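You operate a simulated robot arm through the tools that you are given. There is no shell and no other tool. Be economical: measure what you need, move in short steps, check, and stop when the job is done.

You run a simulated two-armed robot. Do the job below in one go: nothing can be reset, and whatever is moved stays where it is left.

## Task
Stack the yellow slab marked "Press 1" from the top of the right motor table on top of the yellow slab that says "Press 3". Take the blue tin and leave it on the middle mesh table. Take the green stick and leave it in the to press tray. Take the cracked block and put it on the shelf of the sample bench. Stack the tin marked "Grease" from the top of the left motor table on top of the tin that says "Sesame". Turn the outer red switch to off. Press the near stop button two times. Put the pot that says "Linseed" from the far lower shelf on the middle chute shelf and the pot that says "Soya" on the sieve stand. The order is free. Set down upright: cracked block, pot.

The check looks at the end state, three seconds after you hand in, the way a careful person would. Anything else that was tipped, shoved, dropped, spilled or broken makes it a failure.

## Robot
Two 7-joint arms with fingered hands on one trunk, on a base that drives. Base frame: it is fixed to the floor where the robot stands at the start and does not move with it; the origin is under the middle of the robot, x ahead of it, y to its left, z up. Lengths are in mm, angles in rad, forces in N, time in s.
The left shoulder is at the start at [20, 123, 1187], the right one opposite. With the tool pointing down near the work surface each hand reaches from about 100 to 340 mm from the robot's upright axis, wherever it stands, measured 20 degrees to its own side. Places, roughly: blue tin (6x6x5 cm) [-4900, -500, 800]; cracked block (6x4x5 cm) [-4300, -200, 800]; green stick (2x2x8 cm) [-4600, -400, 800]; middle chute shelf (15x12 cm) [-3280, 2140, 480]; middle mesh table [-4700, 1800, 700]; near stop button [-3400, 1000, 1200]; outer red switch [-5200, 200, 700]; pot [-3250, 3750, 750]; shelf of the sample bench [-600, -2700, 400]; sieve stand (53x21 cm) [-4660, 6840, 800]; tin [-4250, 0, 750]; to press tray (20x13 cm) [-520, -2600, 800]; yellow slab [500, 0, 750]. Payload 2.4 kg a hand.
The TCP of each hand is the grasp point between the finger pads, 17 mm short of the fingertips. In the tool frame z runs along the fingers and y along their closing line. Largest opening 88 mm; the body of the gripper starts 47 mm behind the TCP. The gripper is a hand of 3 fingers: y runs from the thumb to the fingers, the wrist lies at [0, 0, -165] in the tool frame.
Orientation is told as [roll, pitch, yaw] about the base's x, y, z axes, in that order, counted from this pose: with the fingers straight down and closing along the base's y, the tool's x points along the base's -x, its y along +y and its z along -z.

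## Interface
- The arms move only by the tool step_arm. It takes "left_plan", "right_plan" or both (then of equal length, played together; a hand with none holds still); each is a list that holds one entry, the list of rows, each a list of 6 numbers: the shift along the tool's x, y, z in units of 25 mm (1.0 is 25 mm), then the turn, a rotation vector about the tool's x, y, z in units of 6 degrees (1.0 is 6 degrees). In form: [[[dx, dy, dz, wx, wy, wz], ...]]. A call has 1 to 8 rows; each row shifts and turns the commanded pose from where the row before left it, along the tool's axes as they then stand. A call with a number of a shift or a turn outside -1 to 1 is refused whole. Rows are played at 5 a second. More than 50 mm and 0.15 rad between two rows, and nothing of the call is played. Where a pose cannot be reached the arm comes as near as it can. A force on the tool above 40 N (or 10 N above the force at the start of the call, whichever is more), or a blocked arm, ends the call early, and 0.2 s more pass. In this call time passes only in rows, and 0.2 s behind the last. The reply holds the time, the measured pose of the TCP, the force on the tool along the base axes, the opening and the grip force, in the units named above and with some noise, with the torque about the TCP (base axes, N m) and any sound that the robot's microphone picked up.
- Cameras (640 x 400 px; columns grow to the right, rows downward): "scene" is now at [33.3, 4.5, 1629]; the picture's right is [-0.01, -1.00, 0.00], its down [-0.90, 0.01, -0.44] and it looks along [0.44, -0.01, -0.90] (base axes); focal length 271 px, centre (320, 200). "left" rides on the left gripper at [-52, 4, -66] in its tool frame; the picture's right is [-0.09, -1.00, 0.00], its down [0.78, -0.07, -0.62] and it looks along [0.62, -0.05, 0.78] (tool axes); focal length 243 px, centre (320, 200). "right" rides on the right gripper at [52, 4, -66] in its tool frame; the picture's right is [-0.08, 1.00, 0.00], its down [-0.78, -0.07, -0.62] and it looks along [-0.62, -0.05, 0.78] (tool axes); focal length 243 px, centre (320, 200). There is no depth. A picture from a camera that has moved, and an enlarged one, comes with that camera's place and axes in the base frame and with its lens. The place of the scene camera against the robot may be out by one fixed shift of up to 18 mm in any direction.
- snapshot(camera): a new picture of that camera. The clock stands still meanwhile.
- slide_trunk(by): slides the trunk up (or, below 0, down) by that many mm; the arms and the scene camera ride with it, the base frame stays. It gives what a move gives, with no picture.
- base_move(legs): drives the robot by 1 to 6 legs, each [ahead, left, turn to the left] in mm, mm and rad, along the robot's own axes; the way and the turn of a leg run together, so that a leg with both is an arc; at most 1500 mm and 3.142 rad a leg. The arms and the cameras ride along, it lands a little off, and it stops where it bumps. It gives what a move gives.
- move_fingers(finger1, finger2, thumb_bend, hand): sets how far each is bent, from 0 (flat) to 1 (curled in); at 0.3 the hand is open as for a grip, at 0.7 the pads meet at the TCP. One left out holds its place. A second passes; each finger stops where it meets its share of the squeeze, and holds until it gets a number again. It is the only way to open and close the hand. It gives what a move gives, with no picture; readings hold the bend of each and the force on the fingers (four entries, about 0 where the hand has none), thumb and palm.
- pan_tilt(pan, tilt): turns the head with the scene camera to pan (to the left, within 2.094 rad either way) and tilt (down, from -0.506 to 1.204), counted from straight ahead of the robot. It gives what a move gives.
- inspect(camera, box): a new picture of the part [left, top, right, bottom] of that camera's present view, enlarged. The clock stands still meanwhile.
- close_job(): hands the job in; it is judged then, once.

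Work in short steps. Places have to be worked out from the pictures, the camera data and where the tool is seen: move nearer, look again, correct. Check each grasp and each placing, and mend what went wrong. You have 483 turns and 246 pictures in all, those below and enlarged ones among them. Open the grippers and draw the arms clear of the work before you hand the job in, unless the task says otherwise; then end with one line.

The tools are called after ">>>" as a command line: name --argument value ..., lists and objects as JSON in quotes. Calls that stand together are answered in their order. step_arm: Moves the arms, as the interface text tells. Its arguments: {"type":"object","properties":{"left_plan":{"type":"array","items":{"type":"array","items":{"type":"array","items":{"type":"number"}}}},"right_plan":{"type":"array","items":{"type":"array","items":{"type":"array","items":{"type":"number"}}}}},"required":[]} The other tools are called the same way: slide_trunk (by) slides the trunk up or down; move_fingers (finger1, finger2, thumb_bend, hand) moves the fingers one by one; base_move (legs) drives the base; pan_tilt (pan, tilt) turns the head that bears the scene camera; snapshot (camera) takes a picture; inspect (camera, box) takes an enlarged picture of a part of a camera's view; close_job () hands the job in.

At the start:

```text
time: 0.0
left_tcp_pos: [313.3, 90.8, 1067.0]
left_tcp_rot: [0.0, 0.001, 0.001]
left_ft_force: [0.1, 0.6, 0.1]
left_torque: [0.03, -0.01, 0.01]
left_gripper_width: 88.1
left_gripper_force: 0.0
left_shape: jaw
left_bend: [0.3, 0.3, 0.3]
left_finger forces: [0.1, 0.0, 0.1, 0.0, 0.0, 0.0]
right_tcp_pos: [289.5, -148.6, 1048.9]
right_tcp_rot: [0.002, 0.0, 0.0]
right_ft_force: [0.1, -0.8, 0.6]
right_torque: [-0.01, -0.01, 0.03]
right_gripper_width: 87.8
right_gripper_force: 0.0
right_shape: jaw
right_bend: [0.3, 0.3, 0.3]
right_finger forces: [0.0, 0.1, 0.0, 0.0, 0.0, 0.0]
trunk travel left (down, up): [-400.0, 430.0]
robot x, y, heading: [2.2, 0.5, 0.001]
head pan, tilt: [-0.012, 1.115]
```

scene: 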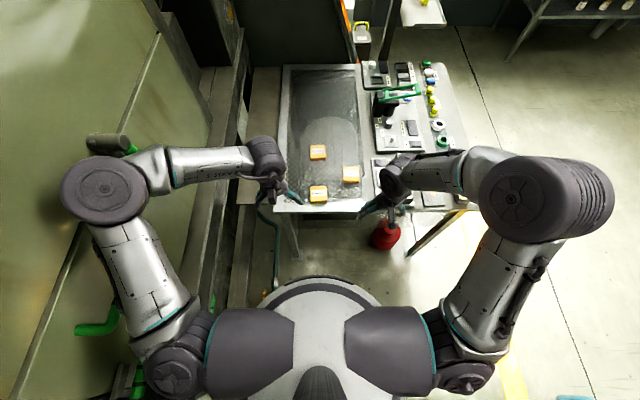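
right: 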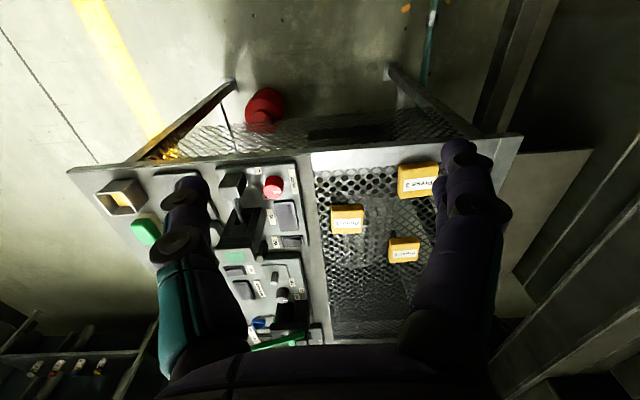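
left: 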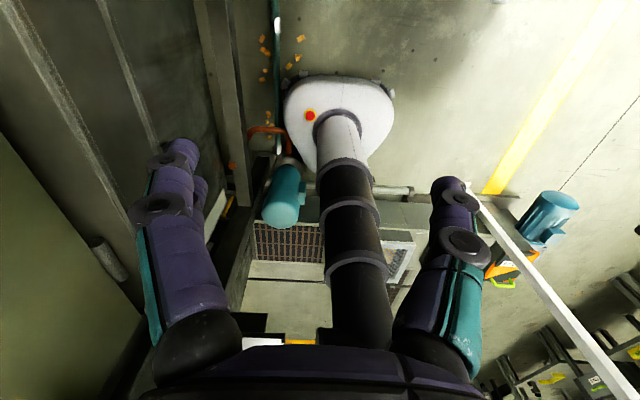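

The three yellow slabs lie on the mesh table ahead. I enlarge the right camera's view to read their labels.

>>> inspect --camera "right" --box '[310, 140, 470, 280]'

>>> inspect --camera "scene" --box '[260, 50, 480, 220]'

```text
2.86 times, centred on (390, 210) of right
camera zoom: at [236.9, -144.3, 1113.8], right [0.08, 1.0, 0.0], down [0.78, -0.07, 0.62], along [0.62, -0.05, -0.78], focal length 693 px, centre (120, 171)
```

zoom: 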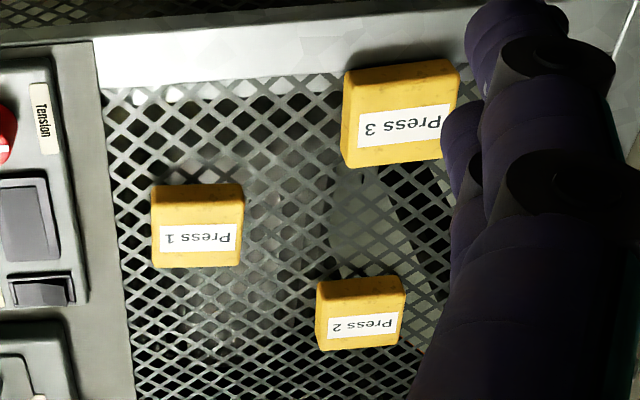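

```text
2.35 times, centred on (370, 135) of scene
camera zoom: at [33.3, 4.5, 1629.0], right [-0.01, -1.0, 0.0], down [-0.9, 0.01, -0.44], along [0.44, -0.01, -0.9], focal length 637 px, centre (202, 353)
```

zoom: 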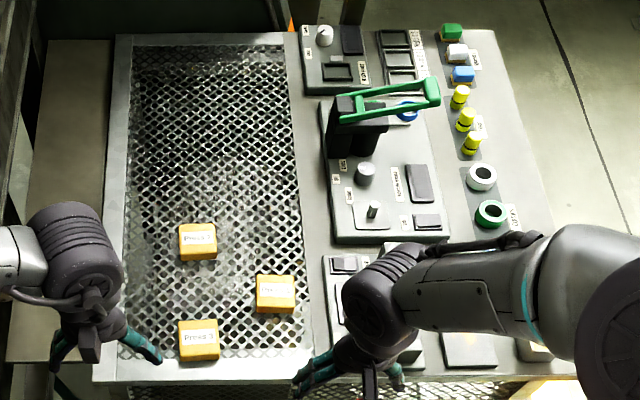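

Press 1 looks to be near (564, -118), Press 3 near (488, 5) and Press 2 near (665, 4), with the table top around z 740. I drive ahead so the right hand can reach them.

>>> base_move --legs '[[250, -10, 0]]'

>>> snapshot --camera "right"

>>> snapshot --camera "scene"

```text
time: 1.1
left_tcp_pos: [372.4, 86.1, 1068.1]
left_tcp_rot: [0.005, -0.005, -0.003]
left_ft_force: [-0.8, -0.1, -0.2]
left_torque: [-0.02, 0.01, -0.01]
left_gripper_width: 87.7
left_gripper_force: 0.1
left_shape: jaw
left_bend: [0.3, 0.3, 0.3]
left_finger forces: [0.1, 0.0, 0.0, 0.1, 0.1, 0.0]
right_tcp_pos: [348.3, -153.4, 1048.2]
right_tcp_rot: [0.002, 0.0, 0.002]
right_ft_force: [0.5, -0.3, 0.0]
right_torque: [-0.02, -0.02, 0.0]
right_gripper_width: 88.0
right_gripper_force: 0.0
right_shape: jaw
right_bend: [0.3, 0.3, 0.3]
right_finger forces: [0.1, 0.1, 0.0, 0.1, 0.1, 0.0]
trunk travel left (down, up): [-400.0, 430.0]
robot x, y, heading: [65.0, -3.3, -0.001]
head pan, tilt: [-0.012, 1.115]
stopped in leg 1: the robot was blocked; the commanded pose is now the measured one
```

```text
240 pictures are left
camera right: at [296.0, -149.3, 1113.7], right [0.08, 1.0, 0.0], down [0.78, -0.07, 0.62], along [0.62, -0.05, -0.78], focal length 243 px, centre (320, 200)
```

right: 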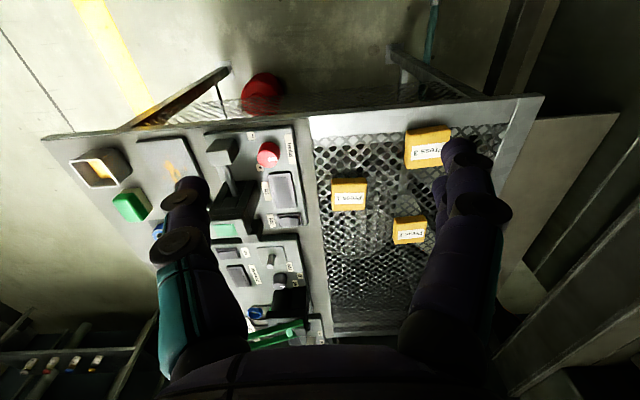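

```text
239 pictures are left
camera scene: at [91.6, -2.0, 1629.0], right [-0.01, -1.0, 0.0], down [-0.9, 0.01, -0.44], along [0.44, 0.0, -0.9], focal length 271 px, centre (320, 200)
```

scene: 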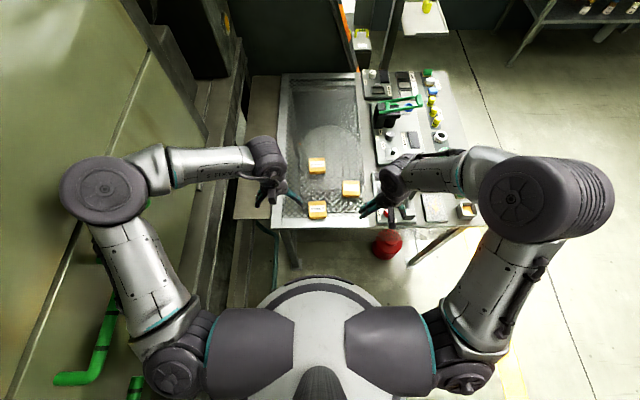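

The base bumped at x = 65, so the rest has to come from arm reach. I extend the right hand forward toward Press 1 at this height to test the reach.

>>> step_arm --right_plan '[[[-1, 0.17, 0, 0, 0, 0], [-1, 0.17, 0, 0, 0, 0], [-1, 0.17, 0, 0, 0, 0], [-1, 0.17, 0, 0, 0, 0], [-1, 0.17, 0, 0, 0, 0], [-1, 0.17, 0, 0, 0, 0], [-1, 0.17, 0, 0, 0, 0], [-1, 0.17, 0, 0, 0, 0]]]'

>>> slide_trunk --by -130

>>> snapshot --camera "right"

>>> snapshot --camera "scene"

```text
time: 2.9
left_tcp_pos: [371.2, 87.2, 1068.6]
left_tcp_rot: [0.003, -0.004, -0.001]
left_ft_force: [-0.4, -0.2, 0.6]
left_torque: [0.02, -0.01, 0.02]
left_gripper_width: 88.1
left_gripper_force: 0.0
left_shape: jaw
left_bend: [0.3, 0.3, 0.3]
left_finger forces: [0.0, 0.0, 0.0, 0.0, 0.0, 0.1]
right_tcp_pos: [534.3, -121.8, 1047.8]
right_tcp_rot: [0.004, 0.002, 0.004]
right_ft_force: [-0.1, 0.2, 0.8]
right_torque: [0.05, 0.02, 0.01]
right_gripper_width: 87.7
right_gripper_force: 0.1
right_shape: jaw
right_bend: [0.3, 0.3, 0.3]
right_finger forces: [0.1, 0.0, 0.1, 0.0, 0.1, 0.1]
right hand out of reach, approached as far as the arm can: row 8
trunk travel left (down, up): [-400.0, 430.0]
robot x, y, heading: [63.3, -3.2, 0.003]
head pan, tilt: [-0.012, 1.115]
```

```text
time: 4.4
left_tcp_pos: [373.0, 88.3, 938.7]
left_tcp_rot: [0.0, -0.004, 0.001]
left_ft_force: [0.2, 0.4, -0.3]
left_torque: [0.0, 0.02, -0.01]
left_gripper_width: 88.0
left_gripper_force: 0.1
left_shape: jaw
left_bend: [0.3, 0.3, 0.3]
left_finger forces: [0.1, 0.0, 0.1, 0.1, 0.0, 0.0]
right_tcp_pos: [535.9, -120.3, 917.7]
right_tcp_rot: [0.001, 0.001, 0.002]
right_ft_force: [-0.3, -0.3, -0.8]
right_torque: [0.02, 0.0, -0.04]
right_gripper_width: 87.9
right_gripper_force: 0.1
right_shape: jaw
right_bend: [0.3, 0.3, 0.3]
right_finger forces: [0.0, 0.0, 0.0, 0.0, 0.1, 0.1]
trunk travel left (down, up): [-270.0, 560.0]
robot x, y, heading: [60.9, -3.6, 0.003]
head pan, tilt: [-0.012, 1.115]
```

```text
238 pictures are left
camera right: at [483.5, -114.6, 983.5], right [0.08, 1.0, 0.0], down [0.78, -0.07, 0.62], along [0.62, -0.05, -0.78], focal length 243 px, centre (320, 200)
```

right: 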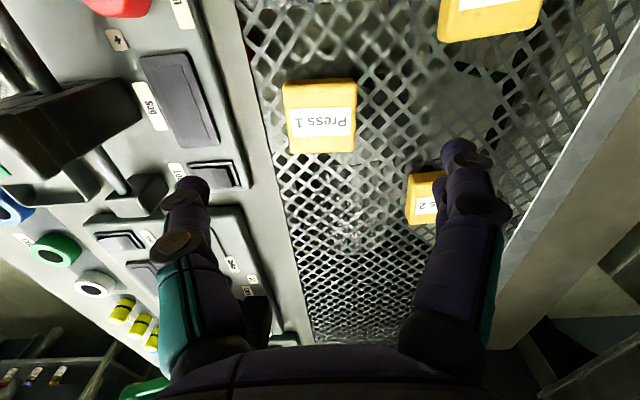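

```text
237 pictures are left
camera scene: at [93.2, 2.2, 1499.1], right [-0.01, -1.0, 0.0], down [-0.9, 0.01, -0.44], along [0.44, 0.0, -0.9], focal length 271 px, centre (320, 200)
```

scene: 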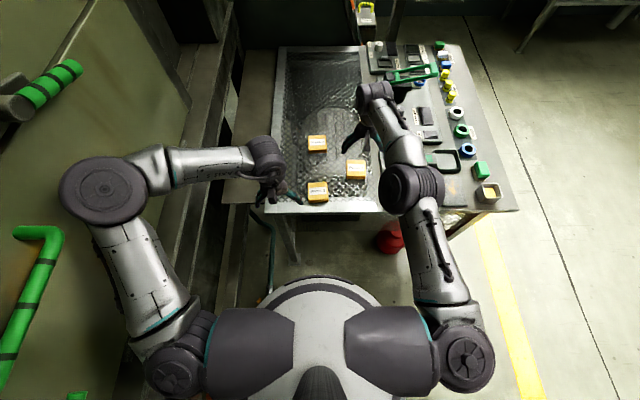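

Press 1's label triangulates to about (562, -117, 772). Turning the base left would bring the right shoulder forward, so I check that the left side has room.

>>> pan_tilt --pan 1.2 --tilt 0.7

>>> snapshot --camera "scene"

```text
time: 5.8
left_tcp_pos: [372.3, 89.7, 937.1]
left_tcp_rot: [0.001, -0.003, -0.003]
left_ft_force: [1.1, -0.3, 0.4]
left_torque: [-0.01, -0.01, -0.03]
left_gripper_width: 88.0
left_gripper_force: 0.1
left_shape: jaw
left_bend: [0.3, 0.3, 0.3]
left_finger forces: [0.0, 0.0, 0.0, 0.0, 0.1, 0.0]
right_tcp_pos: [536.3, -118.7, 917.2]
right_tcp_rot: [0.0, -0.001, 0.002]
right_ft_force: [0.6, 0.1, -0.8]
right_torque: [-0.03, -0.03, 0.02]
right_gripper_width: 88.1
right_gripper_force: 0.1
right_shape: jaw
right_bend: [0.3, 0.3, 0.3]
right_finger forces: [0.1, 0.1, 0.1, 0.1, 0.0, 0.1]
trunk travel left (down, up): [-270.0, 560.0]
robot x, y, heading: [61.3, -4.6, 0.002]
head pan, tilt: [1.201, 0.7]
```

```text
236 pictures are left
camera scene: at [62.0, 82.2, 1530.0], right [0.93, -0.36, 0.0], down [-0.23, -0.6, -0.76], along [0.28, 0.71, -0.64], focal length 271 px, centre (320, 200)
```

scene: 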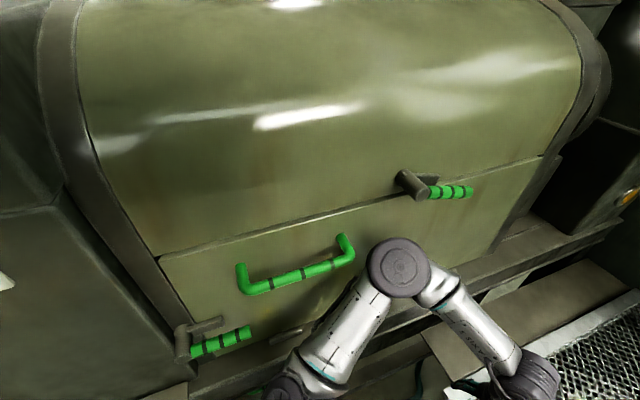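

The hood is left of the robot, so I sidestep right 55 mm while turning left 0.55 rad. That keeps the left elbow about where it is.

>>> base_move --legs '[[0, -55, 0], [0, 0, 0.55]]'

>>> pan_tilt --pan -0.5 --tilt 1.0

>>> snapshot --camera "scene"

```text
time: 7.9
left_tcp_pos: [327.4, 108.1, 936.9]
left_tcp_rot: [0.016, 0.003, 0.301]
left_ft_force: [0.2, -0.6, 0.0]
left_torque: [-0.05, 0.0, -0.01]
left_gripper_width: 88.1
left_gripper_force: 0.0
left_shape: jaw
left_bend: [0.3, 0.3, 0.3]
left_finger forces: [0.0, 0.1, 0.0, 0.1, 0.0, 0.1]
right_tcp_pos: [549.7, -34.5, 918.7]
right_tcp_rot: [0.008, -0.005, 0.316]
right_ft_force: [-0.2, -1.0, -0.1]
right_torque: [0.02, -0.01, -0.02]
right_gripper_width: 87.8
right_gripper_force: 0.1
right_shape: jaw
right_bend: [0.3, 0.3, 0.3]
right_finger forces: [0.0, 0.0, 0.0, 0.1, 0.0, 0.1]
trunk travel left (down, up): [-270.0, 560.0]
robot x, y, heading: [63.5, -64.8, 0.316]
head pan, tilt: [1.201, 0.7]
stopped in leg 2: the robot was blocked; the commanded pose is now the measured one
```

```text
time: 9.6
left_tcp_pos: [329.7, 107.8, 937.0]
left_tcp_rot: [0.014, 0.0, 0.302]
left_ft_force: [0.7, -0.5, -0.6]
left_torque: [0.01, 0.03, 0.02]
left_gripper_width: 88.1
left_gripper_force: 0.1
left_shape: jaw
left_bend: [0.3, 0.3, 0.3]
left_finger forces: [0.0, 0.0, 0.1, 0.1, 0.1, 0.1]
right_tcp_pos: [549.2, -35.4, 919.7]
right_tcp_rot: [0.007, -0.007, 0.313]
right_ft_force: [-0.1, 0.3, -0.3]
right_torque: [0.03, 0.01, 0.0]
right_gripper_width: 87.9
right_gripper_force: 0.0
right_shape: jaw
right_bend: [0.3, 0.3, 0.3]
right_finger forces: [0.0, 0.1, 0.1, 0.0, 0.0, 0.1]
trunk travel left (down, up): [-270.0, 560.0]
robot x, y, heading: [68.2, -67.8, 0.315]
head pan, tilt: [-0.499, 1.0]
```

```text
235 pictures are left
camera scene: at [101.1, -93.2, 1506.4], right [-0.18, -0.98, -0.01], down [-0.83, 0.16, -0.54], along [0.53, -0.09, -0.84], focal length 271 px, centre (320, 200)
```

scene: 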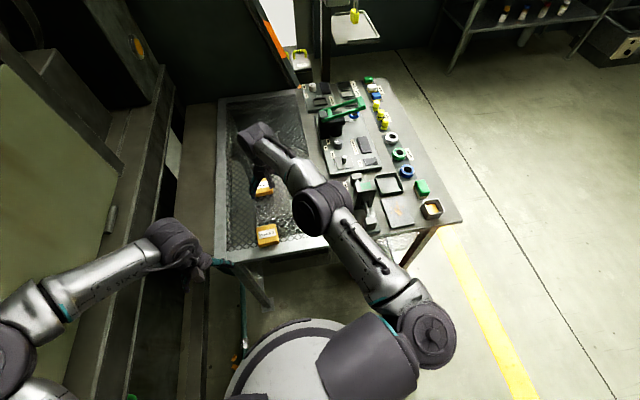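

The turn stopped at 0.315 rad, which should put Press 1 just within reach at about 441 mm from the right shoulder. I straighten the hand's yaw and move over Press 1.

>>> step_arm --right_plan '[[[0, 0, 0, 0, 0, 1], [0, 0, 0, 0, 0, 1], [0, 0, 0, 0, 0, 1], [0, -0.8, 0, 0, 0, 0], [0, -0.8, 0, 0, 0, 0], [-0.1, -0.8, 0, 0, 0, 0], [-0.2, -0.8, 0, 0, 0, 0]]]'

>>> snapshot --camera "right"

```text
time: 11.2
left_tcp_pos: [328.0, 109.9, 937.7]
left_tcp_rot: [0.013, 0.001, 0.301]
left_ft_force: [-0.5, -0.6, 0.0]
left_torque: [0.0, -0.04, -0.03]
left_gripper_width: 88.0
left_gripper_force: 0.1
left_shape: jaw
left_bend: [0.3, 0.3, 0.3]
left_finger forces: [0.0, 0.0, 0.0, 0.1, 0.0, 0.0]
right_tcp_pos: [557.7, -117.0, 919.7]
right_tcp_rot: [0.01, -0.004, -0.002]
right_ft_force: [-0.2, -0.6, -0.3]
right_torque: [0.0, 0.03, 0.0]
right_gripper_width: 87.8
right_gripper_force: 0.1
right_shape: jaw
right_bend: [0.3, 0.3, 0.3]
right_finger forces: [0.0, 0.0, 0.0, 0.0, 0.0, 0.0]
trunk travel left (down, up): [-270.0, 560.0]
robot x, y, heading: [64.9, -63.6, 0.313]
head pan, tilt: [-0.499, 1.0]
```

```text
234 pictures are left
camera right: at [505.4, -112.9, 984.5], right [0.09, 1.0, 0.01], down [0.78, -0.07, 0.62], along [0.62, -0.05, -0.78], focal length 243 px, centre (320, 200)
```

right: 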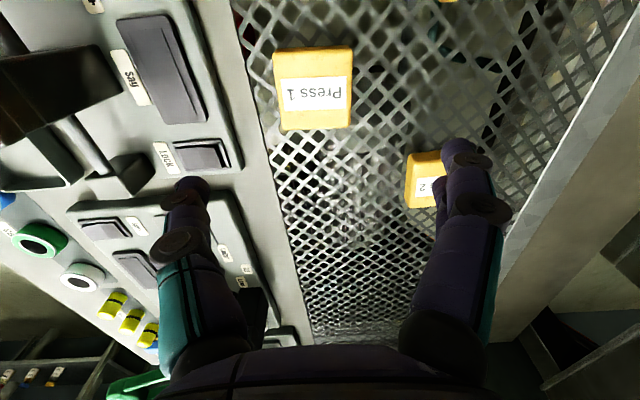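

Press 1's centre is at about (562, -121). I shift the hand slightly and lower the trunk by 115 mm toward it.

>>> step_arm --right_plan '[[[-0.15, -0.17, 0, 0, 0, 0]]]'

>>> slide_trunk --by -115

>>> snapshot --camera "right"

```text
time: 11.6
left_tcp_pos: [328.2, 108.3, 938.9]
left_tcp_rot: [0.013, 0.0, 0.302]
left_ft_force: [0.2, -0.2, 0.1]
left_torque: [-0.03, 0.01, 0.01]
left_gripper_width: 87.7
left_gripper_force: 0.0
left_shape: jaw
left_bend: [0.3, 0.3, 0.3]
left_finger forces: [0.0, 0.0, 0.0, 0.0, 0.0, 0.0]
right_tcp_pos: [562.3, -120.3, 918.8]
right_tcp_rot: [0.01, -0.004, -0.003]
right_ft_force: [-0.2, -0.2, 1.1]
right_torque: [-0.02, -0.03, 0.02]
right_gripper_width: 87.9
right_gripper_force: 0.1
right_shape: jaw
right_bend: [0.3, 0.3, 0.3]
right_finger forces: [0.1, 0.0, 0.0, 0.0, 0.1, 0.1]
trunk travel left (down, up): [-270.0, 560.0]
robot x, y, heading: [63.3, -67.5, 0.315]
head pan, tilt: [-0.499, 1.0]
```

```text
time: 13.1
left_tcp_pos: [331.3, 116.4, 820.9]
left_tcp_rot: [0.006, 0.005, 0.299]
left_ft_force: [-0.4, -0.1, 0.6]
left_torque: [0.0, 0.01, 0.02]
left_gripper_width: 88.0
left_gripper_force: 0.1
left_shape: jaw
left_bend: [0.3, 0.3, 0.3]
left_finger forces: [0.0, 0.1, 0.1, 0.0, 0.0, 0.1]
right_tcp_pos: [564.7, -115.1, 801.3]
right_tcp_rot: [0.001, 0.0, -0.005]
right_ft_force: [0.1, 0.9, 1.2]
right_torque: [-0.03, 0.02, 0.0]
right_gripper_width: 88.1
right_gripper_force: 0.0
right_shape: jaw
right_bend: [0.3, 0.3, 0.3]
right_finger forces: [0.1, 0.0, 0.0, 0.0, 0.0, 0.0]
trunk travel left (down, up): [-155.0, 675.0]
robot x, y, heading: [64.1, -61.9, 0.311]
head pan, tilt: [-0.499, 1.0]
```

```text
233 pictures are left
camera right: at [512.1, -108.7, 868.3], right [0.09, 1.0, 0.0], down [0.78, -0.07, 0.62], along [0.62, -0.05, -0.78], focal length 243 px, centre (320, 200)
```

right: 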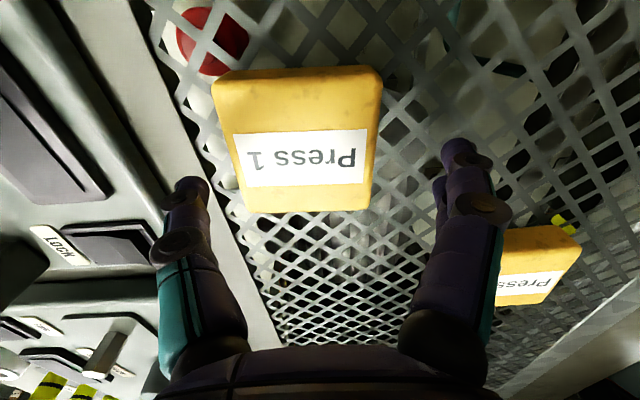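

The grasp axis lands about 9 mm left (+y) of the label centre, and x is fine. I shift -9 mm in y and go down to about z 766.

>>> step_arm --right_plan '[[[0, -0.36, 0, 0, 0, 0], [0, 0, 0.7, 0, 0, 0], [0, 0, 0.7, 0, 0, 0]]]'

>>> snapshot --camera "right"

```text
time: 14.0
left_tcp_pos: [331.4, 115.3, 821.0]
left_tcp_rot: [0.005, 0.004, 0.299]
left_ft_force: [0.7, 0.1, -0.2]
left_torque: [-0.01, 0.0, -0.01]
left_gripper_width: 87.6
left_gripper_force: 0.2
left_shape: jaw
left_bend: [0.3, 0.3, 0.3]
left_finger forces: [0.1, 0.0, 0.1, 0.0, 0.0, 0.0]
right_tcp_pos: [566.5, -122.2, 774.1]
right_tcp_rot: [0.005, -0.017, -0.004]
right_ft_force: [-5.5, -0.7, 21.1]
right_torque: [0.09, 0.08, 0.13]
right_gripper_width: 87.9
right_gripper_force: 0.0
right_shape: jaw
right_bend: [0.3, 0.3, 0.29]
right_finger forces: [6.9, 4.7, 0.0, 0.0, 9.5, 0.0]
trunk travel left (down, up): [-155.0, 675.0]
robot x, y, heading: [64.0, -62.6, 0.308]
head pan, tilt: [-0.499, 1.0]
stopped in row 3 (right hand): the force on the tool passed its limit at 46 N (the readings are from after the stop); the commanded pose is now the measured one
```

```text
232 pictures are left
camera right: at [513.3, -118.5, 838.9], right [0.09, 1.0, 0.01], down [0.77, -0.07, 0.63], along [0.63, -0.05, -0.77], focal length 243 px, centre (320, 200)
```

right: 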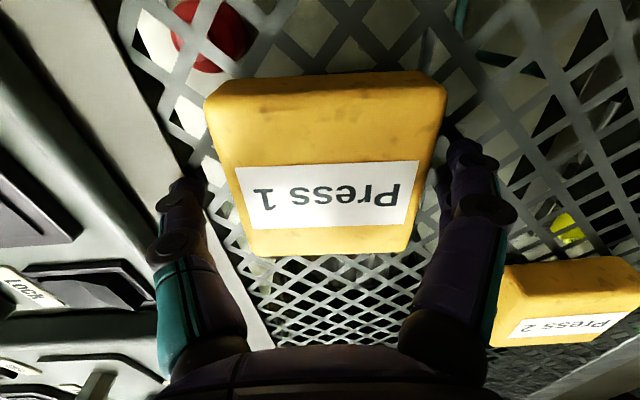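

The fingertips touched the mesh with the TCP at z 774, so the mesh is at about 757 and the slab is centred between the fingers. I lift 3 mm and close.

>>> step_arm --right_plan '[[[0, 0, -0.12, 0, 0, 0]]]'

>>> move_fingers --hand "right" --finger1 0.7 --finger2 0.7 --thumb_bend 0.7

>>> step_arm --right_plan '[[[0, 0, -0.8, 0, 0, 0], [0, 0, -0.8, 0, 0, 0], [0, 0, -0.8, 0, 0, 0]]]'

>>> snapshot --camera "right"

```text
time: 14.4
left_tcp_pos: [330.7, 117.1, 820.9]
left_tcp_rot: [0.006, 0.004, 0.299]
left_ft_force: [0.4, -0.5, -0.1]
left_torque: [0.02, 0.03, 0.03]
left_gripper_width: 88.0
left_gripper_force: 0.1
left_shape: jaw
left_bend: [0.3, 0.3, 0.3]
left_finger forces: [0.0, 0.0, 0.0, 0.0, 0.0, 0.0]
right_tcp_pos: [567.1, -124.2, 775.6]
right_tcp_rot: [0.004, -0.012, -0.005]
right_ft_force: [-4.0, 0.9, 7.8]
right_torque: [0.01, 0.04, 0.01]
right_gripper_width: 88.1
right_gripper_force: 0.1
right_shape: jaw
right_bend: [0.3, 0.3, 0.29]
right_finger forces: [2.3, 2.1, 0.0, 0.0, 4.1, 0.0]
trunk travel left (down, up): [-155.0, 675.0]
robot x, y, heading: [66.7, -61.7, 0.311]
head pan, tilt: [-0.499, 1.0]
```

```text
time: 15.0
left_tcp_pos: [330.0, 116.3, 821.1]
left_tcp_rot: [0.005, 0.003, 0.299]
left_ft_force: [0.7, -0.1, -1.2]
left_torque: [-0.01, 0.0, 0.04]
left_gripper_width: 87.8
left_gripper_force: 0.0
left_shape: jaw
left_bend: [0.3, 0.3, 0.3]
left_finger forces: [0.0, 0.0, 0.0, 0.1, 0.0, 0.0]
right_tcp_pos: [568.5, -123.7, 779.7]
right_tcp_rot: [0.007, -0.026, -0.005]
right_ft_force: [-3.2, -0.8, 15.9]
right_torque: [-0.08, 0.13, -0.07]
right_gripper_width: 52.2
right_gripper_force: 23.9
right_shape: fingers
right_bend: [0.51, 0.5, 0.58]
right_finger forces: [12.1, 9.8, 0.0, 0.1, 25.5, 0.0]
trunk travel left (down, up): [-155.0, 675.0]
robot x, y, heading: [64.4, -63.7, 0.316]
head pan, tilt: [-0.499, 1.0]
stopped (right hand): the force on the tool passed its limit at 42 N (the readings are from after the stop); the commanded pose is now the measured one
```

```text
time: 15.8
left_tcp_pos: [332.0, 116.4, 820.6]
left_tcp_rot: [0.005, 0.005, 0.301]
left_ft_force: [0.2, 0.3, 1.1]
left_torque: [0.0, -0.01, -0.01]
left_gripper_width: 87.8
left_gripper_force: 0.1
left_shape: jaw
left_bend: [0.3, 0.3, 0.3]
left_finger forces: [0.0, 0.0, 0.0, 0.0, 0.1, 0.0]
right_tcp_pos: [567.7, -124.4, 837.0]
right_tcp_rot: [0.006, -0.021, -0.006]
right_ft_force: [0.1, 0.7, -1.6]
right_torque: [0.03, -0.04, -0.03]
right_gripper_width: 52.0
right_gripper_force: 16.6
right_shape: fingers
right_bend: [0.51, 0.5, 0.58]
right_finger forces: [8.4, 8.4, 0.1, 0.0, 16.7, 0.1]
trunk travel left (down, up): [-155.0, 675.0]
robot x, y, heading: [66.7, -61.8, 0.306]
head pan, tilt: [-0.499, 1.0]
```

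```text
231 pictures are left
camera right: at [514.0, -119.1, 902.2], right [0.09, 1.0, 0.01], down [0.77, -0.07, 0.64], along [0.63, -0.05, -0.77], focal length 243 px, centre (320, 200)
```

right: 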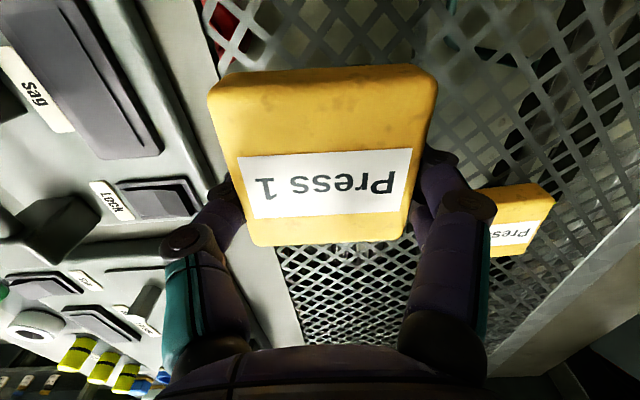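

Press 1 is held level. I carry it over toward Press 3, near (480, 0), and look.

>>> step_arm --right_plan '[[[0, 0, -1, 0, 0, 0], [0, 0, -1, 0, 0, 0], [0.7, 0.9, 0, 0, 0, 0], [0.7, 1, 0, 0, 0, 0], [0.7, 1, 0, 0, 0, 0], [0.7, 1, 0, 0, 0, 0], [0.6, 1, 0, 0, 0, 0]]]'

>>> snapshot --camera "right"

>>> snapshot --camera "scene"

```text
time: 17.4
left_tcp_pos: [331.3, 116.1, 820.9]
left_tcp_rot: [0.005, 0.005, 0.3]
left_ft_force: [-0.2, -0.2, -0.5]
left_torque: [0.02, 0.04, -0.01]
left_gripper_width: 87.7
left_gripper_force: 0.1
left_shape: jaw
left_bend: [0.3, 0.3, 0.3]
left_finger forces: [0.0, 0.0, 0.1, 0.0, 0.1, 0.1]
right_tcp_pos: [483.5, -1.0, 885.2]
right_tcp_rot: [0.007, -0.021, -0.004]
right_ft_force: [0.1, 0.8, -0.5]
right_torque: [-0.02, 0.01, 0.0]
right_gripper_width: 51.8
right_gripper_force: 17.1
right_shape: fingers
right_bend: [0.51, 0.5, 0.58]
right_finger forces: [8.4, 8.4, 0.1, 0.0, 16.7, 0.1]
trunk travel left (down, up): [-155.0, 675.0]
robot x, y, heading: [63.4, -61.7, 0.309]
head pan, tilt: [-0.499, 1.0]
```

```text
230 pictures are left
camera right: at [429.2, 4.0, 950.4], right [0.09, 1.0, 0.01], down [0.77, -0.07, 0.64], along [0.64, -0.05, -0.77], focal length 243 px, centre (320, 200)
```

right: 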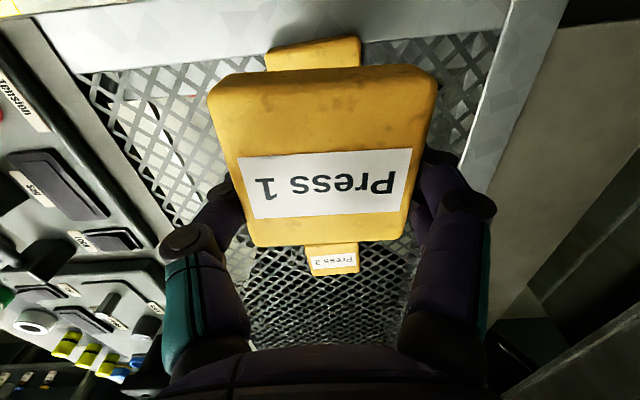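

```text
229 pictures are left
camera scene: at [105.3, -76.5, 1391.6], right [-0.19, -0.98, 0.0], down [-0.83, 0.16, -0.54], along [0.53, -0.1, -0.84], focal length 271 px, centre (320, 200)
```

scene: 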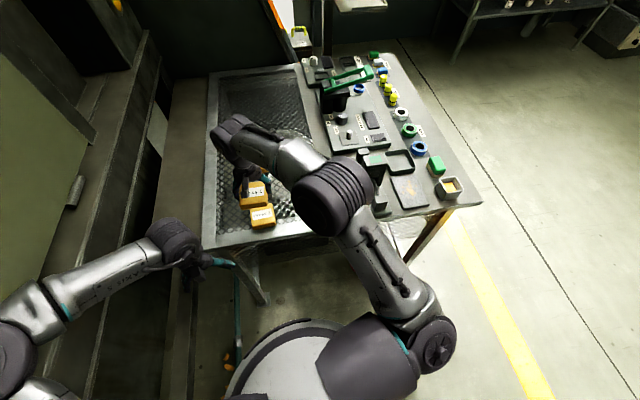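

Press 3's near edge is at about x 451 with centre (483, -1), and the held slab's centre sits about 5 mm short of the TCP. I shift 5 mm ahead and lower to about z 815.

>>> step_arm --right_plan '[[[-0.2, -0.1, 0.8, 0, 0, 0], [0, 0, 1, 0, 0, 0], [0, 0, 0.9, 0, 0, 0]]]'

>>> inspect --camera "scene" --box '[200, 140, 320, 240]'

>>> snapshot --camera "right"

```text
time: 18.2
left_tcp_pos: [331.4, 117.3, 821.3]
left_tcp_rot: [0.004, 0.006, 0.301]
left_ft_force: [-0.1, -0.3, 0.3]
left_torque: [0.02, 0.02, -0.01]
left_gripper_width: 87.8
left_gripper_force: 0.0
left_shape: jaw
left_bend: [0.3, 0.3, 0.3]
left_finger forces: [0.0, 0.0, 0.1, 0.0, 0.0, 0.0]
right_tcp_pos: [488.7, -2.5, 819.2]
right_tcp_rot: [0.005, -0.021, -0.006]
right_ft_force: [0.1, -0.3, -0.8]
right_torque: [0.01, -0.02, -0.02]
right_gripper_width: 51.8
right_gripper_force: 16.9
right_shape: fingers
right_bend: [0.51, 0.5, 0.58]
right_finger forces: [8.4, 8.5, 0.0, 0.0, 16.8, 0.0]
trunk travel left (down, up): [-155.0, 675.0]
robot x, y, heading: [65.0, -64.4, 0.311]
head pan, tilt: [-0.499, 1.0]
```

```text
4.00 times, centred on (260, 190) of scene
camera zoom: at [105.4, -76.6, 1391.6], right [-0.19, -0.98, 0.0], down [-0.83, 0.16, -0.54], along [0.53, -0.1, -0.84], focal length 1082 px, centre (560, 240)
```

zoom: 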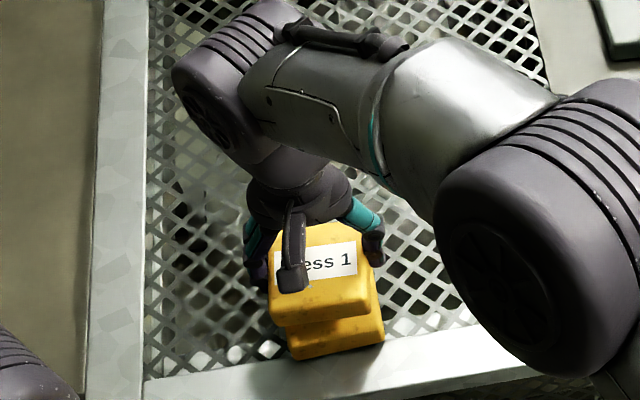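

```text
227 pictures are left
camera right: at [435.0, 2.0, 883.4], right [0.09, 1.0, 0.01], down [0.77, -0.07, 0.64], along [0.64, -0.05, -0.77], focal length 243 px, centre (320, 200)
```

right: 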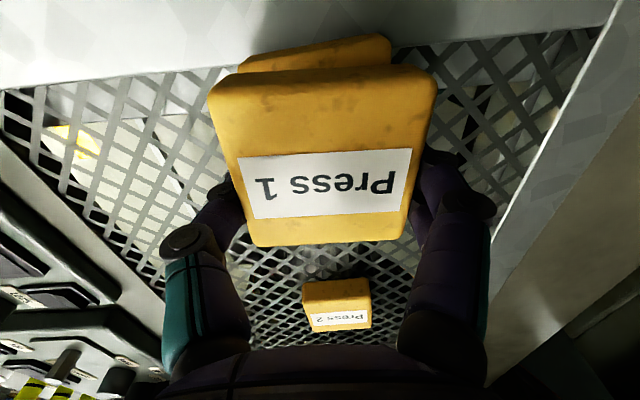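

Press 1 and Press 3 line up within 2 mm, with Press 3 turned about 3 degrees. I trim that and lower gently to contact.

>>> step_arm --right_plan '[[[0, -0.06, 0, 0, 0, -0.5], [0, 0, 0.5, 0, 0, 0], [0, 0, 0.15, 0, 0, 0], [0, 0, 0.1, 0, 0, 0]]]'

>>> snapshot --camera "right"

>>> inspect --camera "scene" --box '[200, 140, 320, 240]'

```text
time: 19.2
left_tcp_pos: [331.8, 116.5, 819.8]
left_tcp_rot: [0.005, 0.006, 0.3]
left_ft_force: [-0.2, 1.0, 0.2]
left_torque: [0.0, 0.01, 0.01]
left_gripper_width: 87.9
left_gripper_force: 0.1
left_shape: jaw
left_bend: [0.3, 0.3, 0.3]
left_finger forces: [0.0, 0.1, 0.0, 0.0, 0.0, 0.0]
right_tcp_pos: [490.1, -3.9, 800.5]
right_tcp_rot: [0.006, -0.023, 0.047]
right_ft_force: [0.4, 0.8, 6.0]
right_torque: [0.21, 0.0, 0.01]
right_gripper_width: 52.0
right_gripper_force: 17.0
right_shape: fingers
right_bend: [0.51, 0.5, 0.58]
right_finger forces: [8.8, 9.1, 0.0, 0.0, 17.0, 0.0]
trunk travel left (down, up): [-155.0, 675.0]
robot x, y, heading: [66.4, -65.9, 0.314]
head pan, tilt: [-0.499, 1.0]
```

```text
226 pictures are left
camera right: at [435.5, -2.7, 865.4], right [0.04, 1.0, 0.01], down [0.77, -0.03, 0.64], along [0.64, -0.02, -0.77], focal length 243 px, centre (320, 200)
```

right: 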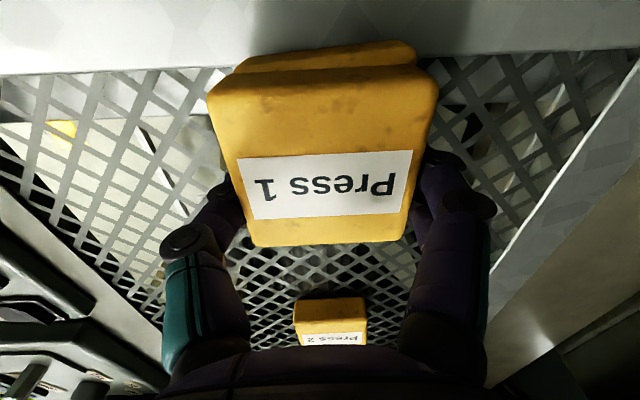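

```text
4.00 times, centred on (260, 190) of scene
camera zoom: at [104.9, -76.7, 1391.7], right [-0.19, -0.98, 0.0], down [-0.83, 0.16, -0.54], along [0.53, -0.1, -0.84], focal length 1082 px, centre (560, 240)
```

zoom: 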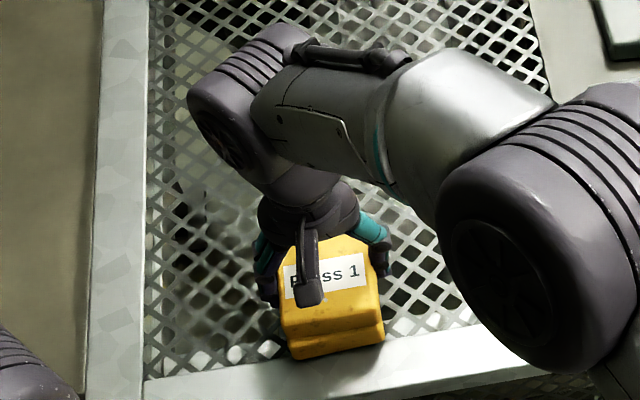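

There is 6 N of contact and the slabs are aligned. I open the hand and lift off.

>>> move_fingers --hand "right" --finger1 0.3 --finger2 0.3 --thumb_bend 0.3

>>> step_arm --right_plan '[[[0, 0, -0.5, 0, 0, 0], [0, 0, -1, 0, 0, 0], [0, 0, -1, 0, 0, 0], [0, 0, -1, 0, 0, 0], [0, 0, -1, 0, 0, 0]]]'

>>> snapshot --camera "right"

>>> inspect --camera "scene" --box '[200, 140, 320, 240]'

```text
time: 20.2
left_tcp_pos: [332.4, 116.8, 819.8]
left_tcp_rot: [0.004, 0.005, 0.299]
left_ft_force: [0.9, -0.1, -0.9]
left_torque: [0.0, 0.0, 0.02]
left_gripper_width: 87.9
left_gripper_force: 0.1
left_shape: jaw
left_bend: [0.3, 0.3, 0.3]
left_finger forces: [0.0, 0.0, 0.0, 0.0, 0.0, 0.1]
right_tcp_pos: [489.5, -4.2, 799.9]
right_tcp_rot: [0.006, -0.022, 0.047]
right_ft_force: [-0.3, -0.4, -0.3]
right_torque: [0.0, -0.03, 0.01]
right_gripper_width: 84.0
right_gripper_force: 0.0
right_shape: fingers
right_bend: [0.3, 0.3, 0.3]
right_finger forces: [0.0, 0.0, 0.1, 0.0, 0.0, 0.0]
trunk travel left (down, up): [-155.0, 675.0]
robot x, y, heading: [66.5, -61.8, 0.308]
head pan, tilt: [-0.499, 1.0]
```

```text
time: 21.4
left_tcp_pos: [331.3, 116.1, 820.2]
left_tcp_rot: [0.006, 0.005, 0.301]
left_ft_force: [-0.5, -1.2, 0.0]
left_torque: [0.04, -0.01, -0.02]
left_gripper_width: 88.2
left_gripper_force: 0.2
left_shape: jaw
left_bend: [0.3, 0.3, 0.3]
left_finger forces: [0.0, 0.0, 0.0, 0.0, 0.0, 0.0]
right_tcp_pos: [485.7, -6.5, 914.9]
right_tcp_rot: [0.006, -0.021, 0.047]
right_ft_force: [1.9, 0.3, 0.4]
right_torque: [-0.05, 0.0, -0.03]
right_gripper_width: 84.1
right_gripper_force: 0.0
right_shape: fingers
right_bend: [0.3, 0.3, 0.3]
right_finger forces: [0.1, 0.1, 0.0, 0.0, 0.1, 0.0]
trunk travel left (down, up): [-155.0, 675.0]
robot x, y, heading: [67.0, -63.6, 0.313]
head pan, tilt: [-0.499, 1.0]
```

```text
224 pictures are left
camera right: at [432.0, -4.1, 977.5], right [0.04, 1.0, 0.01], down [0.77, -0.03, 0.64], along [0.64, -0.02, -0.77], focal length 243 px, centre (320, 200)
```

right: 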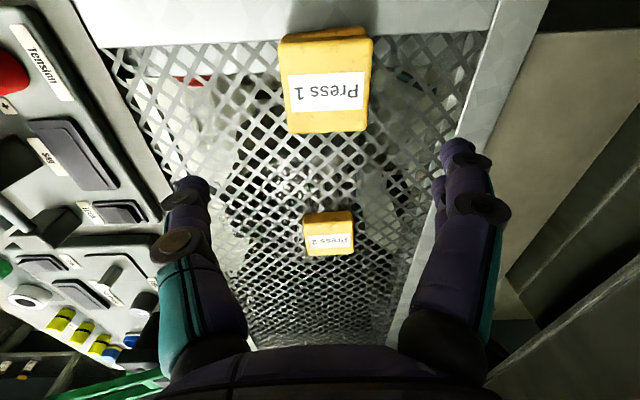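

```text
4.00 times, centred on (260, 190) of scene
camera zoom: at [105.3, -76.6, 1391.6], right [-0.19, -0.98, 0.0], down [-0.83, 0.16, -0.54], along [0.53, -0.1, -0.84], focal length 1082 px, centre (560, 240)
```

zoom: 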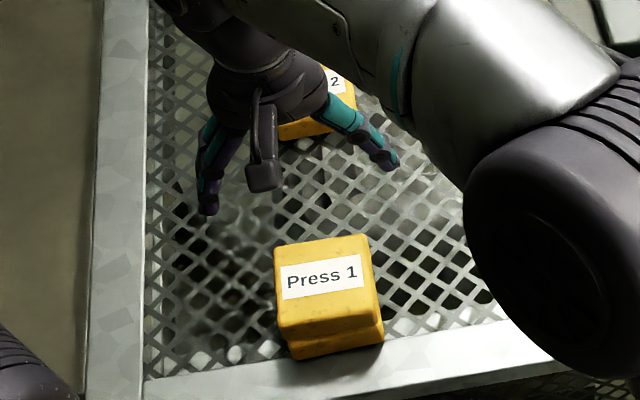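

The stack is good. I retract the right hand, raise the trunk and look around to plan the drive.

>>> step_arm --right_plan '[[[0, 0, -1, 0, 0, 0], [1, -0.7, 0, 0, 0, -0.5], [1, -0.7, 0, 0, 0, -0.5], [1, -0.7, 0, 0, 0, -0.5], [1, -0.7, 0, 0, 0, -0.5], [1, -0.7, 0, 0, 0, -0.5]]]'

>>> slide_trunk --by 245

>>> pan_tilt --pan 2.09 --tilt 0.35

>>> snapshot --camera "scene"

>>> pan_tilt --pan -2.09 --tilt 0.35

>>> snapshot --camera "scene"

```text
time: 22.8
left_tcp_pos: [331.0, 116.5, 820.7]
left_tcp_rot: [0.005, 0.006, 0.3]
left_ft_force: [0.5, 0.2, -0.3]
left_torque: [-0.05, 0.0, 0.0]
left_gripper_width: 87.7
left_gripper_force: 0.1
left_shape: jaw
left_bend: [0.3, 0.3, 0.3]
left_finger forces: [0.1, 0.0, 0.1, 0.0, 0.0, 0.0]
right_tcp_pos: [375.4, -110.6, 934.1]
right_tcp_rot: [-0.001, -0.024, 0.309]
right_ft_force: [0.6, -0.6, 0.6]
right_torque: [0.0, 0.03, -0.02]
right_gripper_width: 84.1
right_gripper_force: 0.0
right_shape: fingers
right_bend: [0.3, 0.3, 0.3]
right_finger forces: [0.0, 0.0, 0.0, 0.1, 0.0, 0.0]
trunk travel left (down, up): [-155.0, 675.0]
robot x, y, heading: [61.4, -60.5, 0.31]
head pan, tilt: [-0.499, 1.0]
```

```text
time: 25.4
left_tcp_pos: [332.8, 116.0, 1065.4]
left_tcp_rot: [0.006, 0.006, 0.302]
left_ft_force: [-0.5, 0.7, 0.0]
left_torque: [0.01, 0.02, 0.02]
left_gripper_width: 88.0
left_gripper_force: 0.1
left_shape: jaw
left_bend: [0.3, 0.3, 0.3]
left_finger forces: [0.1, 0.0, 0.0, 0.1, 0.1, 0.0]
right_tcp_pos: [375.8, -110.8, 1178.2]
right_tcp_rot: [-0.003, -0.023, 0.308]
right_ft_force: [-0.1, 0.3, 0.3]
right_torque: [0.02, -0.05, 0.01]
right_gripper_width: 84.2
right_gripper_force: 0.0
right_shape: fingers
right_bend: [0.3, 0.3, 0.3]
right_finger forces: [0.0, 0.0, 0.1, 0.0, 0.0, 0.0]
trunk travel left (down, up): [-400.0, 430.0]
robot x, y, heading: [65.1, -62.6, 0.309]
head pan, tilt: [-0.499, 1.0]
```

```text
time: 27.7
left_tcp_pos: [332.5, 116.7, 1063.7]
left_tcp_rot: [0.006, 0.005, 0.299]
left_ft_force: [0.1, 0.0, -0.2]
left_torque: [0.03, 0.0, -0.05]
left_gripper_width: 87.9
left_gripper_force: 0.0
left_shape: jaw
left_bend: [0.3, 0.3, 0.3]
left_finger forces: [0.1, 0.0, 0.0, 0.1, 0.1, 0.0]
right_tcp_pos: [376.7, -109.4, 1180.0]
right_tcp_rot: [-0.001, -0.022, 0.308]
right_ft_force: [-0.1, 0.5, -0.1]
right_torque: [-0.02, -0.01, -0.02]
right_gripper_width: 84.2
right_gripper_force: 0.1
right_shape: fingers
right_bend: [0.3, 0.3, 0.3]
right_finger forces: [0.1, 0.1, 0.0, 0.1, 0.0, 0.0]
trunk travel left (down, up): [-400.0, 430.0]
robot x, y, heading: [62.7, -62.3, 0.308]
head pan, tilt: [2.089, 0.351]
```

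```text
222 pictures are left
camera scene: at [-31.7, -0.6, 1691.4], right [0.68, 0.74, 0.0], down [0.25, -0.23, -0.94], along [-0.69, 0.64, -0.34], focal length 271 px, centre (320, 200)
```

scene: 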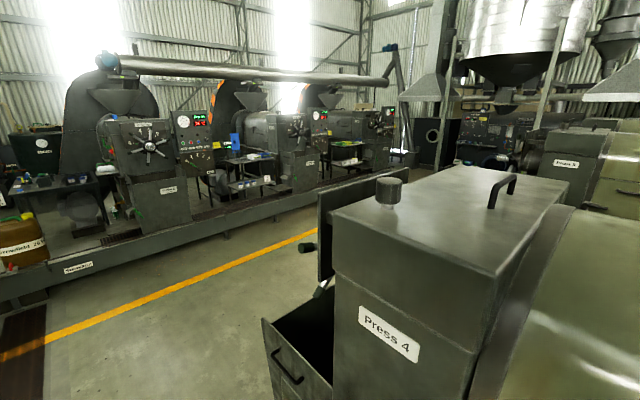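

```text
time: 31.1
left_tcp_pos: [332.5, 116.9, 1065.1]
left_tcp_rot: [0.006, 0.007, 0.301]
left_ft_force: [-0.1, 0.2, 0.1]
left_torque: [0.02, 0.03, 0.03]
left_gripper_width: 87.7
left_gripper_force: 0.1
left_shape: jaw
left_bend: [0.3, 0.3, 0.3]
left_finger forces: [0.1, 0.0, 0.1, 0.0, 0.0, 0.0]
right_tcp_pos: [375.4, -110.1, 1179.8]
right_tcp_rot: [0.001, -0.023, 0.309]
right_ft_force: [-0.3, 0.2, 0.4]
right_torque: [0.01, 0.01, -0.03]
right_gripper_width: 84.3
right_gripper_force: 0.0
right_shape: fingers
right_bend: [0.3, 0.3, 0.3]
right_finger forces: [0.0, 0.0, 0.0, 0.1, 0.0, 0.1]
trunk travel left (down, up): [-400.0, 430.0]
robot x, y, heading: [65.5, -61.0, 0.314]
head pan, tilt: [-2.089, 0.351]
```

```text
221 pictures are left
camera scene: at [17.7, -154.7, 1691.4], right [-0.98, 0.21, 0.0], down [0.07, 0.34, -0.94], along [-0.19, -0.92, -0.34], focal length 271 px, centre (320, 200)
```

scene: 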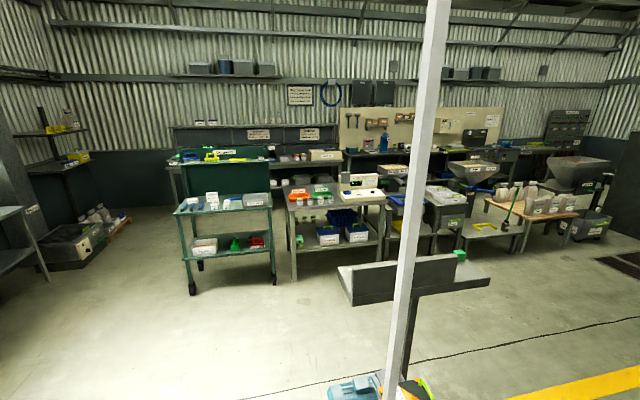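

The hall is visible now. Before reversing I check the ground close behind the robot.

>>> pan_tilt --pan -2.09 --tilt 1.1

>>> snapshot --camera "scene"

>>> pan_tilt --pan 2.09 --tilt 1.1

>>> snapshot --camera "scene"

>>> snapshot --camera "left"

```text
time: 32.2
left_tcp_pos: [332.5, 116.6, 1064.5]
left_tcp_rot: [0.004, 0.006, 0.301]
left_ft_force: [-0.1, 0.3, 0.2]
left_torque: [0.03, 0.0, 0.0]
left_gripper_width: 87.8
left_gripper_force: 0.0
left_shape: jaw
left_bend: [0.3, 0.3, 0.3]
left_finger forces: [0.0, 0.1, 0.1, 0.0, 0.0, 0.0]
right_tcp_pos: [376.1, -111.1, 1179.6]
right_tcp_rot: [0.0, -0.023, 0.31]
right_ft_force: [0.5, 0.9, 0.8]
right_torque: [-0.01, 0.02, -0.02]
right_gripper_width: 84.3
right_gripper_force: 0.1
right_shape: fingers
right_bend: [0.3, 0.3, 0.3]
right_finger forces: [0.1, 0.0, 0.0, 0.1, 0.0, 0.0]
trunk travel left (down, up): [-400.0, 430.0]
robot x, y, heading: [65.5, -62.1, 0.309]
head pan, tilt: [-2.089, 1.1]
```

```text
220 pictures are left
camera scene: at [23.8, -125.4, 1630.1], right [-0.98, 0.21, 0.0], down [0.18, 0.87, -0.45], along [-0.09, -0.44, -0.89], focal length 271 px, centre (320, 200)
```

scene: 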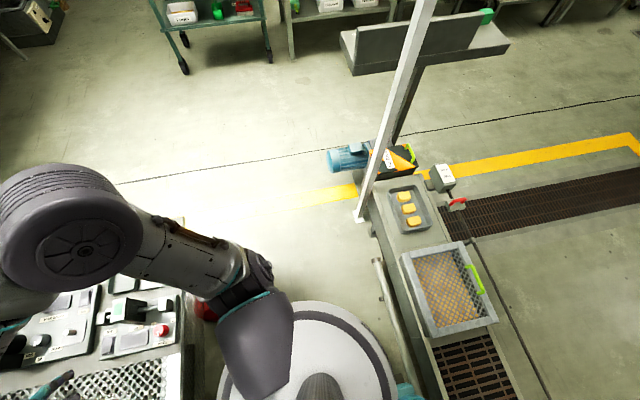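

```text
time: 35.6
left_tcp_pos: [332.3, 115.9, 1064.5]
left_tcp_rot: [0.007, 0.005, 0.298]
left_ft_force: [0.7, -0.1, -0.3]
left_torque: [0.01, 0.01, -0.02]
left_gripper_width: 88.0
left_gripper_force: 0.1
left_shape: jaw
left_bend: [0.3, 0.3, 0.3]
left_finger forces: [0.1, 0.0, 0.0, 0.0, 0.0, 0.0]
right_tcp_pos: [376.8, -110.1, 1179.3]
right_tcp_rot: [0.0, -0.023, 0.309]
right_ft_force: [-0.1, -0.9, 0.4]
right_torque: [0.03, 0.01, 0.03]
right_gripper_width: 84.5
right_gripper_force: 0.2
right_shape: fingers
right_bend: [0.3, 0.3, 0.3]
right_finger forces: [0.1, 0.0, 0.0, 0.0, 0.0, 0.0]
trunk travel left (down, up): [-400.0, 430.0]
robot x, y, heading: [65.6, -59.3, 0.312]
head pan, tilt: [2.089, 1.1]
```

```text
219 pictures are left
camera scene: at [-9.7, -20.9, 1630.0], right [0.68, 0.74, 0.0], down [0.66, -0.6, -0.45], along [-0.33, 0.31, -0.89], focal length 271 px, centre (320, 200)
```

scene: 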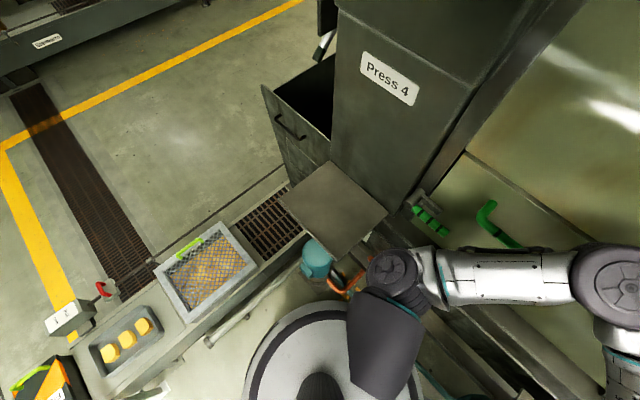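

```text
218 pictures are left
camera left: at [380.5, 136.0, 1130.2], right [0.38, -0.93, -0.01], down [-0.72, -0.3, 0.62], along [-0.58, -0.23, -0.78], focal length 243 px, centre (320, 200)
```

left: 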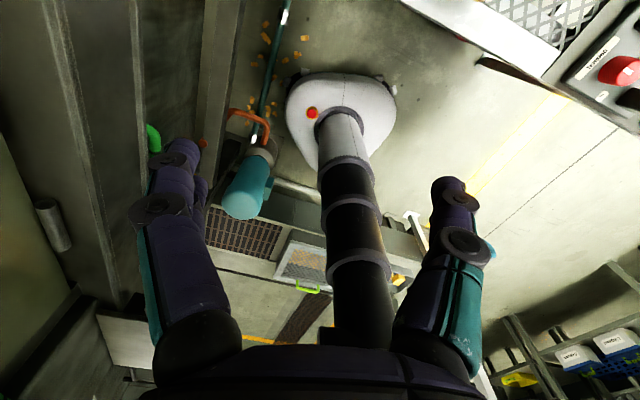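

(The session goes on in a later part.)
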